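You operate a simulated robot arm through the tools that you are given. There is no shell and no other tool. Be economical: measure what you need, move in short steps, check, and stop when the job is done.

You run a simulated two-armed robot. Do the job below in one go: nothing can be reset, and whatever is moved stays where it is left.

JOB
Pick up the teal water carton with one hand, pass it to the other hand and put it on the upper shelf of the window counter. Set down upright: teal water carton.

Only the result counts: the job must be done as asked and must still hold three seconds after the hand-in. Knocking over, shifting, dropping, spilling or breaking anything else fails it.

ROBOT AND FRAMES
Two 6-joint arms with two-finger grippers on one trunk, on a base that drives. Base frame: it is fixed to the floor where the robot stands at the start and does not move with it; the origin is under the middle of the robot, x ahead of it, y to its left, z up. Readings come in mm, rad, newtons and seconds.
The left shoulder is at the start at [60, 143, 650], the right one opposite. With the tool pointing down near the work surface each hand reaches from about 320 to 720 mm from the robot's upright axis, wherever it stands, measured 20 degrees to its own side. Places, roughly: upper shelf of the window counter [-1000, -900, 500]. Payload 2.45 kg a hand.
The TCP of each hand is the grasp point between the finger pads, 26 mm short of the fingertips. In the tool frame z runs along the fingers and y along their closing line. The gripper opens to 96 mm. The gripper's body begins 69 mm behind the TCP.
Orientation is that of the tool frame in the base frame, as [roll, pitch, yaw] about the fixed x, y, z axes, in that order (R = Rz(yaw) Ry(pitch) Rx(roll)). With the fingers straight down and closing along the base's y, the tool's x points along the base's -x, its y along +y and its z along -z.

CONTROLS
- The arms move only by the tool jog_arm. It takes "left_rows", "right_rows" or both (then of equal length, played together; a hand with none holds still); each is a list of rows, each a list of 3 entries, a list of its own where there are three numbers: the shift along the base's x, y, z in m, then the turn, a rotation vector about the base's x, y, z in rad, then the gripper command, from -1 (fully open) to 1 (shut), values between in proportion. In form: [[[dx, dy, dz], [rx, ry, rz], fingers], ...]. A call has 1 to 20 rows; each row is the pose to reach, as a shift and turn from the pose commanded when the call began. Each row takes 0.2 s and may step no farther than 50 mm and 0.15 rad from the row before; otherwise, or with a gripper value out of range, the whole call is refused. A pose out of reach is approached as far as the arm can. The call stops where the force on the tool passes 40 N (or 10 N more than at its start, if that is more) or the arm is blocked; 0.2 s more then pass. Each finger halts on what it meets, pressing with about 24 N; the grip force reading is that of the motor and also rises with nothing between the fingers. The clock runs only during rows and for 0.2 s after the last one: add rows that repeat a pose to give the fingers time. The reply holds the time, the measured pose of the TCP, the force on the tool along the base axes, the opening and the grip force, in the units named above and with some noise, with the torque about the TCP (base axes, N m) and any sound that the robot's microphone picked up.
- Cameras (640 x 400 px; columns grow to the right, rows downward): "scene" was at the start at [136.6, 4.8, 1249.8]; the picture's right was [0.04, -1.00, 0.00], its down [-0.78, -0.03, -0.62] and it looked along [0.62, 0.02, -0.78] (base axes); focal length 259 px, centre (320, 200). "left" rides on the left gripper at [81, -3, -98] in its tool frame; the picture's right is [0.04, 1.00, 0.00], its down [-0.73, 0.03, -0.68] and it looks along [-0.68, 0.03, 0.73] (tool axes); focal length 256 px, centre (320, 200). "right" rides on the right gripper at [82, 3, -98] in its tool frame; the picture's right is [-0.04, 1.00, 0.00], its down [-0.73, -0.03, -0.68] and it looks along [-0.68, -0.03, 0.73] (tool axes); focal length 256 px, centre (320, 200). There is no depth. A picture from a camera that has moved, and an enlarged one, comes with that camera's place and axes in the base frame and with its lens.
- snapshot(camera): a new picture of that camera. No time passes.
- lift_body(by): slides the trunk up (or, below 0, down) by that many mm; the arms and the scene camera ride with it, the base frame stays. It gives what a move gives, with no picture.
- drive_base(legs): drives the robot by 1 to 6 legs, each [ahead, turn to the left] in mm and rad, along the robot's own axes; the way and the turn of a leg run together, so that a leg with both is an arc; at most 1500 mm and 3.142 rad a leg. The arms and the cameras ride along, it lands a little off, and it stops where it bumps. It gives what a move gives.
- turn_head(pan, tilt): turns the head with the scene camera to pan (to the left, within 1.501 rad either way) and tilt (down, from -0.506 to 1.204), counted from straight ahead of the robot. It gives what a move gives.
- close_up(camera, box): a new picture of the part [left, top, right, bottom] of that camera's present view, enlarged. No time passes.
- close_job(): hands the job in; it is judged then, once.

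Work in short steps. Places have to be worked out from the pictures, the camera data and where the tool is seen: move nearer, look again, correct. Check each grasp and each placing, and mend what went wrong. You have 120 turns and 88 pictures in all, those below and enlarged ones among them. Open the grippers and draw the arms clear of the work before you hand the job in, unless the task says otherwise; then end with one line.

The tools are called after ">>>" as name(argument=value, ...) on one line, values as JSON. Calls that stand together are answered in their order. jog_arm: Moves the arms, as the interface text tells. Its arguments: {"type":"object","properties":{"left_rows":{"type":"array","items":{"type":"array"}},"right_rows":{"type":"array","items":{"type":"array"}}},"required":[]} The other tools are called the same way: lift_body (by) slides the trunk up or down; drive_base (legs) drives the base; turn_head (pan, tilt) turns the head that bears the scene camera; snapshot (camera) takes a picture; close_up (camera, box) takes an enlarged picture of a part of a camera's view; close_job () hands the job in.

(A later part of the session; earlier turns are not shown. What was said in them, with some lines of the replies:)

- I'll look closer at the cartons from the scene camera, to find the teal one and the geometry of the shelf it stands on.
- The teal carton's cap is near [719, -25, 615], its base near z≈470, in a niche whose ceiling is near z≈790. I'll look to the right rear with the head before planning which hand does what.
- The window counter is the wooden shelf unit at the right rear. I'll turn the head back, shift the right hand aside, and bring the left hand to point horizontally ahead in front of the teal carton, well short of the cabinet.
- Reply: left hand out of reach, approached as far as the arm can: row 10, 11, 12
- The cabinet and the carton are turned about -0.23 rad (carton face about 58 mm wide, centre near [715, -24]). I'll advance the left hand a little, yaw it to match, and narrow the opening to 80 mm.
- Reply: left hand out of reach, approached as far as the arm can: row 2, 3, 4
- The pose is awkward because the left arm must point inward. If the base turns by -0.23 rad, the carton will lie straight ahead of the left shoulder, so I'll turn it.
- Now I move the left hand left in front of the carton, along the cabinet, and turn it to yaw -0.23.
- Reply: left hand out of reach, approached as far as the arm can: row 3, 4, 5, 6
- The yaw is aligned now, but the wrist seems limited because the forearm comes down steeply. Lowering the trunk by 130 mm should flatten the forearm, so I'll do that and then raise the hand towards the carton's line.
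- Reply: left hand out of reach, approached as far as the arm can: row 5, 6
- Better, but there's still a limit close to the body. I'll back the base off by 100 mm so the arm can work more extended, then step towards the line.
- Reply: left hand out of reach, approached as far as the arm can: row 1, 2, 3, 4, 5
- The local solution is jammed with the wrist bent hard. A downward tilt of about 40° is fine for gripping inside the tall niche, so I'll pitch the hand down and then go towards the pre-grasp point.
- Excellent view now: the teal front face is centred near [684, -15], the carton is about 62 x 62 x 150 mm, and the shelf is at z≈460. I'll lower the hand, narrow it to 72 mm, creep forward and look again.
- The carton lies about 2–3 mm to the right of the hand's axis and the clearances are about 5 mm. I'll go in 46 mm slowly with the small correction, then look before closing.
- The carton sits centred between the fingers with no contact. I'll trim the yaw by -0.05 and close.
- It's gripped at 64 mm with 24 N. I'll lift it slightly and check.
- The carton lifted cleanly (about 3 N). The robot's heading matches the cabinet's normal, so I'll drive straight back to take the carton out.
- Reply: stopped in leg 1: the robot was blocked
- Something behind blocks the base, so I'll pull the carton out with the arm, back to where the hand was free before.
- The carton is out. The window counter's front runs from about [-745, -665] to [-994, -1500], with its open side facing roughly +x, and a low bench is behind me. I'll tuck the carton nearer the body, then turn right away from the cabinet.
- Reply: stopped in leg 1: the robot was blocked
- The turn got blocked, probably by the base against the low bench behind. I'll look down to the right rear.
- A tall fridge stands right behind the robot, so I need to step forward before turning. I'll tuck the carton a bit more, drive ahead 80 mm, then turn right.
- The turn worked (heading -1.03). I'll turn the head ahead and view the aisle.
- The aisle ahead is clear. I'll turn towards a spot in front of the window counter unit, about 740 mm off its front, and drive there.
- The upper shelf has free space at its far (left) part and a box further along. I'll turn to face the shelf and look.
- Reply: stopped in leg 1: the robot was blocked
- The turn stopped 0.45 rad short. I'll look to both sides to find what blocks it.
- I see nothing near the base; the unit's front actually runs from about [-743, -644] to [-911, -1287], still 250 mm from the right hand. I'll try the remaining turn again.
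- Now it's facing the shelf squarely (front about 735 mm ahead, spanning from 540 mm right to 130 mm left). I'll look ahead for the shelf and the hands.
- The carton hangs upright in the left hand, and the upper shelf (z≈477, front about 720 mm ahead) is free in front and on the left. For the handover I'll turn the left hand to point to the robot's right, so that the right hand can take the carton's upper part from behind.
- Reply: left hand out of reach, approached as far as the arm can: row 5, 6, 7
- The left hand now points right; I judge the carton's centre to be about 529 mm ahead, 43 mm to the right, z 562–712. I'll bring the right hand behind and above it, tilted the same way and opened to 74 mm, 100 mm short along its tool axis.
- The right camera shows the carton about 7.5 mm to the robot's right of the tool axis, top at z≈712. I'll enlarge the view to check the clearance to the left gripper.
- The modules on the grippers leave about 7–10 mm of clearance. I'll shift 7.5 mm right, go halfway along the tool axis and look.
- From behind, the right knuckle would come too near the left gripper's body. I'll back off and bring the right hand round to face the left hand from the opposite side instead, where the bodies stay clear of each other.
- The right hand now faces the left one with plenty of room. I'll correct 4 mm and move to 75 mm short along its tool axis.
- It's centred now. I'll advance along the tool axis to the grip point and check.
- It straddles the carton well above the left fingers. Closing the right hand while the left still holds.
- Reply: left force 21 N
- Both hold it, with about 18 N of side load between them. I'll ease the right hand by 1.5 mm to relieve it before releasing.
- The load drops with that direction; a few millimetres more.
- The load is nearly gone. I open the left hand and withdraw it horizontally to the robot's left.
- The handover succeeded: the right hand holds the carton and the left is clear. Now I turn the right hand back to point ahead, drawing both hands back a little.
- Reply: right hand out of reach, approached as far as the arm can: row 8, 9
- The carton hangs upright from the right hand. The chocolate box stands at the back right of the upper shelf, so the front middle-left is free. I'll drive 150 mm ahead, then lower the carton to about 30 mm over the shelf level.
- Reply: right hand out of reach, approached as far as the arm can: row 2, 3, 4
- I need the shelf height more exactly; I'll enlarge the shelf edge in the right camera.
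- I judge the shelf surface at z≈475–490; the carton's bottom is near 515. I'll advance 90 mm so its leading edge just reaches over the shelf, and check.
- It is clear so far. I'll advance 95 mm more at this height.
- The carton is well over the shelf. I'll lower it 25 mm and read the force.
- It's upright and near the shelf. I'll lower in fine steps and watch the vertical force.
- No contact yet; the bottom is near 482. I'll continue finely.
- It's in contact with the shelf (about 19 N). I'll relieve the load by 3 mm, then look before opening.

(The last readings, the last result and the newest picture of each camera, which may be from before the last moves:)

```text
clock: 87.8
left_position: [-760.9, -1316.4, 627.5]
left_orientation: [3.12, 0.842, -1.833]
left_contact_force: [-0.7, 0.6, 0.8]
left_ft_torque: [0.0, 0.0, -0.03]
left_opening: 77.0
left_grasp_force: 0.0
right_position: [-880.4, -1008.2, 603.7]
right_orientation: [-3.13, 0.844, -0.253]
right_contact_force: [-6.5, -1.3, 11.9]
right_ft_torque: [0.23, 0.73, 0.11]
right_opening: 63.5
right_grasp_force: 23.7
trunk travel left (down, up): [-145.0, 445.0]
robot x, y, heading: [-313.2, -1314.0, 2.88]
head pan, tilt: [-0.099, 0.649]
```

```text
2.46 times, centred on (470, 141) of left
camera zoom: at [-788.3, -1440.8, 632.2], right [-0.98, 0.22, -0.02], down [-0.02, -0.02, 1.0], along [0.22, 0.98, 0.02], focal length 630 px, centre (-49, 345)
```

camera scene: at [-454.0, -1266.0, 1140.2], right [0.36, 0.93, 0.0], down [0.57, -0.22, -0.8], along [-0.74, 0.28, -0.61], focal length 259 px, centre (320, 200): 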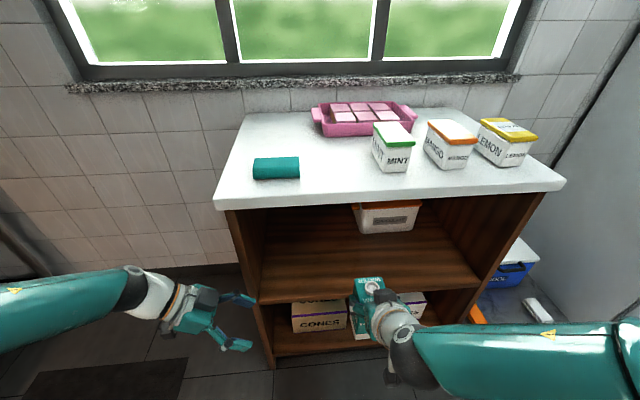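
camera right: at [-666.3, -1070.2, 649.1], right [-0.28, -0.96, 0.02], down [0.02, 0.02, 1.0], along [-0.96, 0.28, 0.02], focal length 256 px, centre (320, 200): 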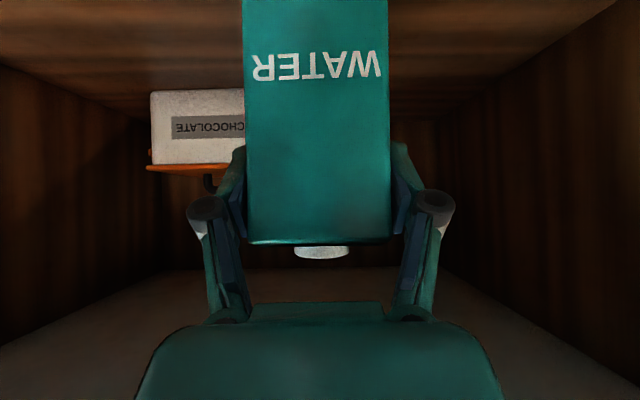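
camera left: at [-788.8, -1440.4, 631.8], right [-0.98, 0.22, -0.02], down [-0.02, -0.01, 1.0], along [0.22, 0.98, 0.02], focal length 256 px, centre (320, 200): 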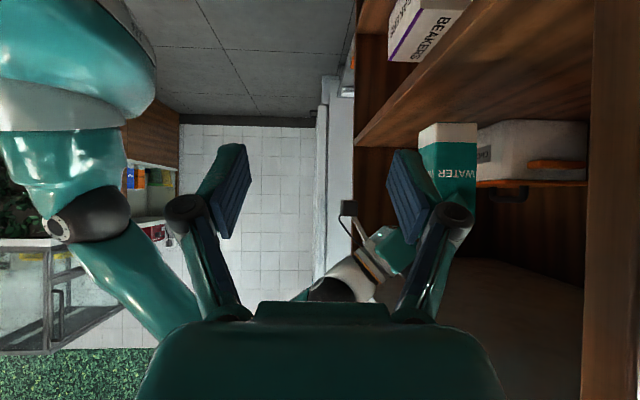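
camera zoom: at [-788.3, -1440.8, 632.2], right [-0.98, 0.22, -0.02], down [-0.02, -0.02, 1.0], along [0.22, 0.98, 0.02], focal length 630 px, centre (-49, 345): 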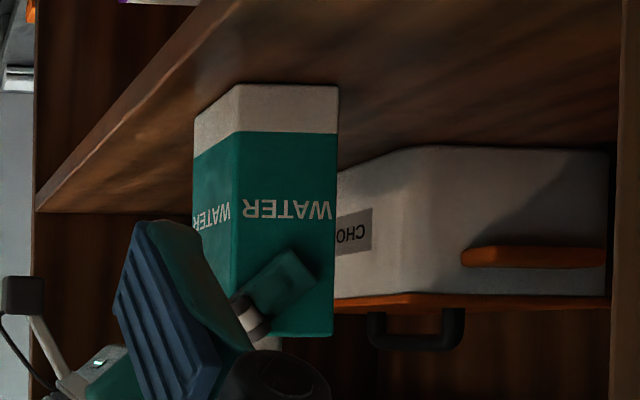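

It sits upright on the shelf. I'll ease 1.5 mm more and open the right hand.

>>> jog_arm(right_rows=[[[0, 0, 0.0015], [0, 0, 0], 1], [[0, 0, 0.0015], [0, 0, 0], 1], [[0, 0, 0.0015], [0, 0, 0], -0.3], [[0, 0, 0.0015], [0, 0, 0], -0.6], [[0, 0, 0.0015], [0, 0, 0], -0.6]])

>>> snapshot(camera="right")

>>> close_up(camera="left", box=[340, 60, 600, 222])

```text
clock: 89.0
left_position: [-760.5, -1318.5, 626.7]
left_orientation: [3.121, 0.844, -1.832]
left_contact_force: [0.6, -0.6, 0.7]
left_ft_torque: [-0.01, 0.03, 0.03]
left_opening: 76.9
left_grasp_force: 0.0
right_position: [-880.5, -1007.9, 603.0]
right_orientation: [-3.131, 0.841, -0.251]
right_contact_force: [0.7, 0.8, -0.1]
right_ft_torque: [0.03, 0.02, -0.02]
right_opening: 77.0
right_grasp_force: 0.0
trunk travel left (down, up): [-145.0, 445.0]
robot x, y, heading: [-312.5, -1316.1, 2.879]
head pan, tilt: [-0.099, 0.649]
```

```text
28 pictures are left
camera right: at [-758.0, -1044.3, 608.9], right [-0.28, -0.96, 0.02], down [0.02, 0.02, 1.0], along [-0.96, 0.28, 0.02], focal length 256 px, centre (320, 200)
```

right: 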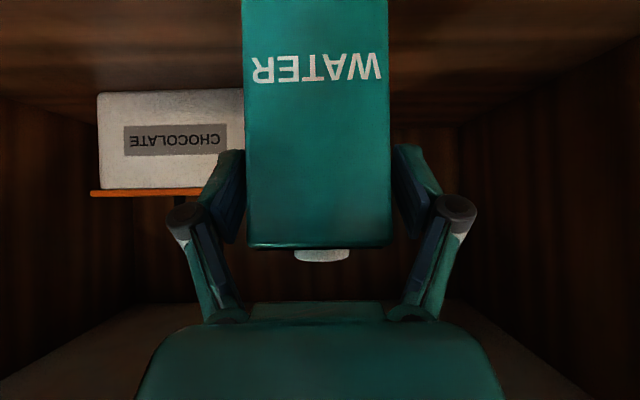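

```text
2.46 times, centred on (470, 141) of left
camera zoom: at [-788.6, -1440.5, 631.9], right [-0.98, 0.22, -0.02], down [-0.02, -0.02, 1.0], along [0.22, 0.98, 0.02], focal length 630 px, centre (-49, 345)
```

zoom: 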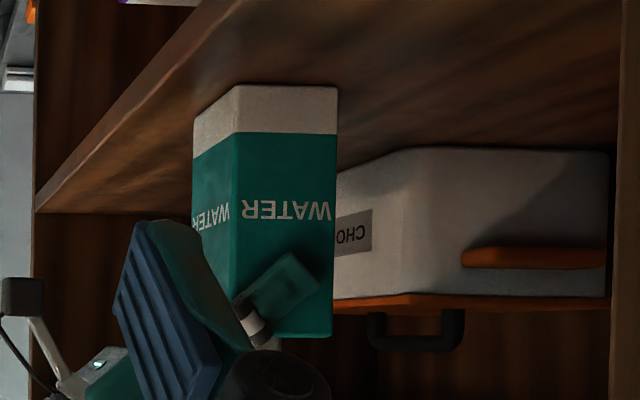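

Released, and the carton stands free and upright. I'll withdraw the right hand straight back out of the shelf.

>>> jog_arm(right_rows=[[[0.0145, -0.0039, 0], [0, 0, 0], -0.6], [[0.029, -0.0079, 0], [0, 0, 0], -0.6], [[0.058, -0.0158, 0.0], [0, 0, 0], -0.6], [[0.087, -0.0237, 0.01], [0, 0, 0], -0.6], [[0.116, -0.0316, 0.02], [0, 0, 0], -0.6], [[0.145, -0.0395, 0.03], [0, 0, 0], -0.6], [[0.17, -0.0463, 0.04], [0, 0, 0], -0.6]])

>>> snapshot(camera="scene")

>>> snapshot(camera="right")

```text
clock: 90.6
left_position: [-761.3, -1316.9, 627.1]
left_orientation: [3.121, 0.843, -1.833]
left_contact_force: [0.0, 0.0, 0.0]
left_ft_torque: [0.0, 0.0, -0.01]
left_opening: 76.9
left_grasp_force: 0.1
right_position: [-710.2, -1055.0, 643.6]
right_orientation: [-3.13, 0.843, -0.251]
right_contact_force: [0.5, 0.0, -0.4]
right_ft_torque: [0.06, -0.03, 0.02]
right_opening: 76.8
right_grasp_force: 0.1
trunk travel left (down, up): [-145.0, 445.0]
robot x, y, heading: [-315.8, -1311.2, 2.877]
head pan, tilt: [-0.099, 0.649]
```

```text
26 pictures are left
camera scene: at [-453.8, -1266.0, 1140.2], right [0.36, 0.93, 0.0], down [0.57, -0.22, -0.8], along [-0.74, 0.28, -0.6], focal length 259 px, centre (320, 200)
```

scene: 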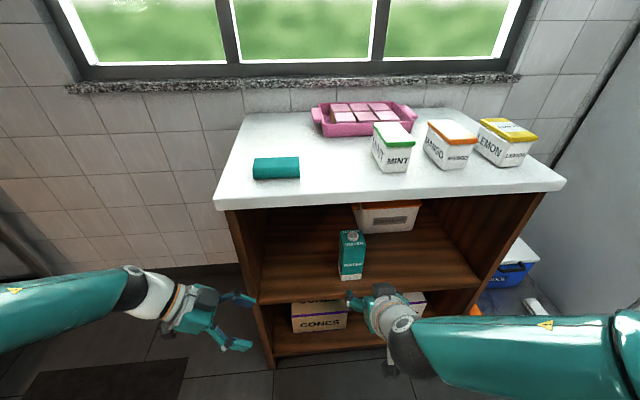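

```text
25 pictures are left
camera right: at [-587.3, -1090.7, 649.7], right [-0.28, -0.96, 0.02], down [0.02, 0.02, 1.0], along [-0.96, 0.28, 0.02], focal length 256 px, centre (320, 200)
```

right: 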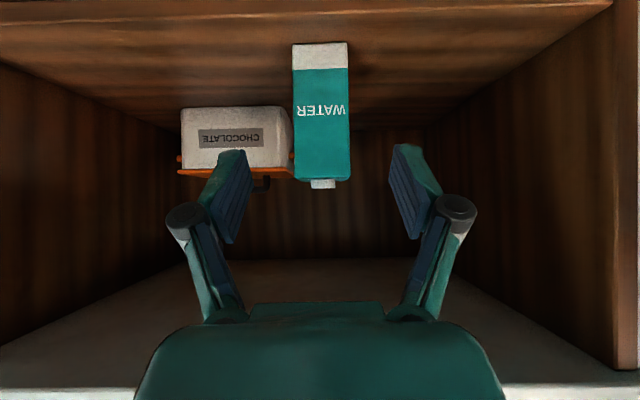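

The teal carton stands upright on the upper shelf and nothing else has moved. I'll back the base off to draw both arms clear, opening both grippers fully.

>>> drive_base(legs=[[-150, 0]])

>>> jog_arm(left_rows=[[[0, 0, 0], [0, 0, 0], -1], [[0, 0, 0], [0, 0, 0], -1]], right_rows=[[[0, 0, 0], [0, 0, 0], -1], [[0, 0, 0], [0, 0, 0], -1]])

>>> snapshot(camera="scene")

```text
clock: 92.0
left_position: [-611.5, -1356.8, 626.0]
left_orientation: [3.12, 0.843, -1.834]
left_contact_force: [-0.5, -0.1, 0.1]
left_ft_torque: [0.02, 0.0, -0.01]
left_opening: 76.9
left_grasp_force: 0.0
right_position: [-560.2, -1093.9, 644.7]
right_orientation: [-3.131, 0.843, -0.254]
right_contact_force: [-0.3, 0.6, 0.2]
right_ft_torque: [0.0, -0.01, -0.02]
right_opening: 76.6
right_grasp_force: 0.0
trunk travel left (down, up): [-145.0, 445.0]
robot x, y, heading: [-163.8, -1355.5, 2.879]
head pan, tilt: [-0.099, 0.649]
```

```text
clock: 92.6
left_position: [-610.6, -1357.3, 626.9]
left_orientation: [3.119, 0.841, -1.834]
left_contact_force: [-0.1, -0.3, -0.4]
left_ft_torque: [0.02, -0.02, 0.0]
left_opening: 96.0
left_grasp_force: 0.0
right_position: [-560.9, -1094.2, 645.3]
right_orientation: [-3.131, 0.843, -0.253]
right_contact_force: [-0.1, -0.3, 0.8]
right_ft_torque: [0.02, 0.0, 0.02]
right_opening: 95.8
right_grasp_force: 0.0
trunk travel left (down, up): [-145.0, 445.0]
robot x, y, heading: [-165.7, -1352.0, 2.879]
head pan, tilt: [-0.099, 0.649]
```

```text
24 pictures are left
camera scene: at [-304.7, -1306.2, 1140.2], right [0.36, 0.93, 0.0], down [0.56, -0.22, -0.8], along [-0.74, 0.29, -0.6], focal length 259 px, centre (320, 200)
```

scene: 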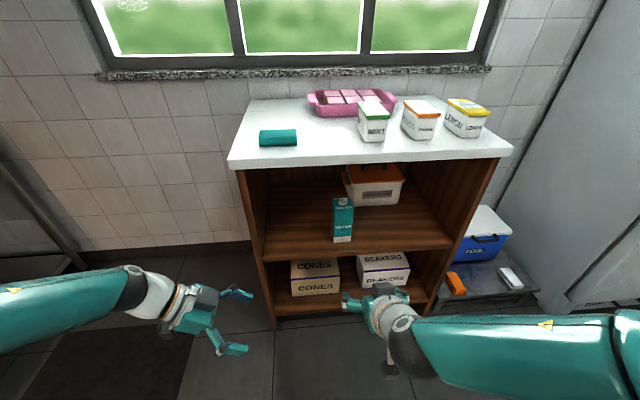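

The carton stands upright on the upper shelf, both hands are open and clear, and everything else is in place, so I'm handing the job in.

>>> close_job()

```text
The job is handed in.
```

I picked up the teal water carton with the left hand and passed it to the right. It now stands upright on the upper shelf of the window counter, with both grippers open and clear; I saw nothing else knocked over or moved.
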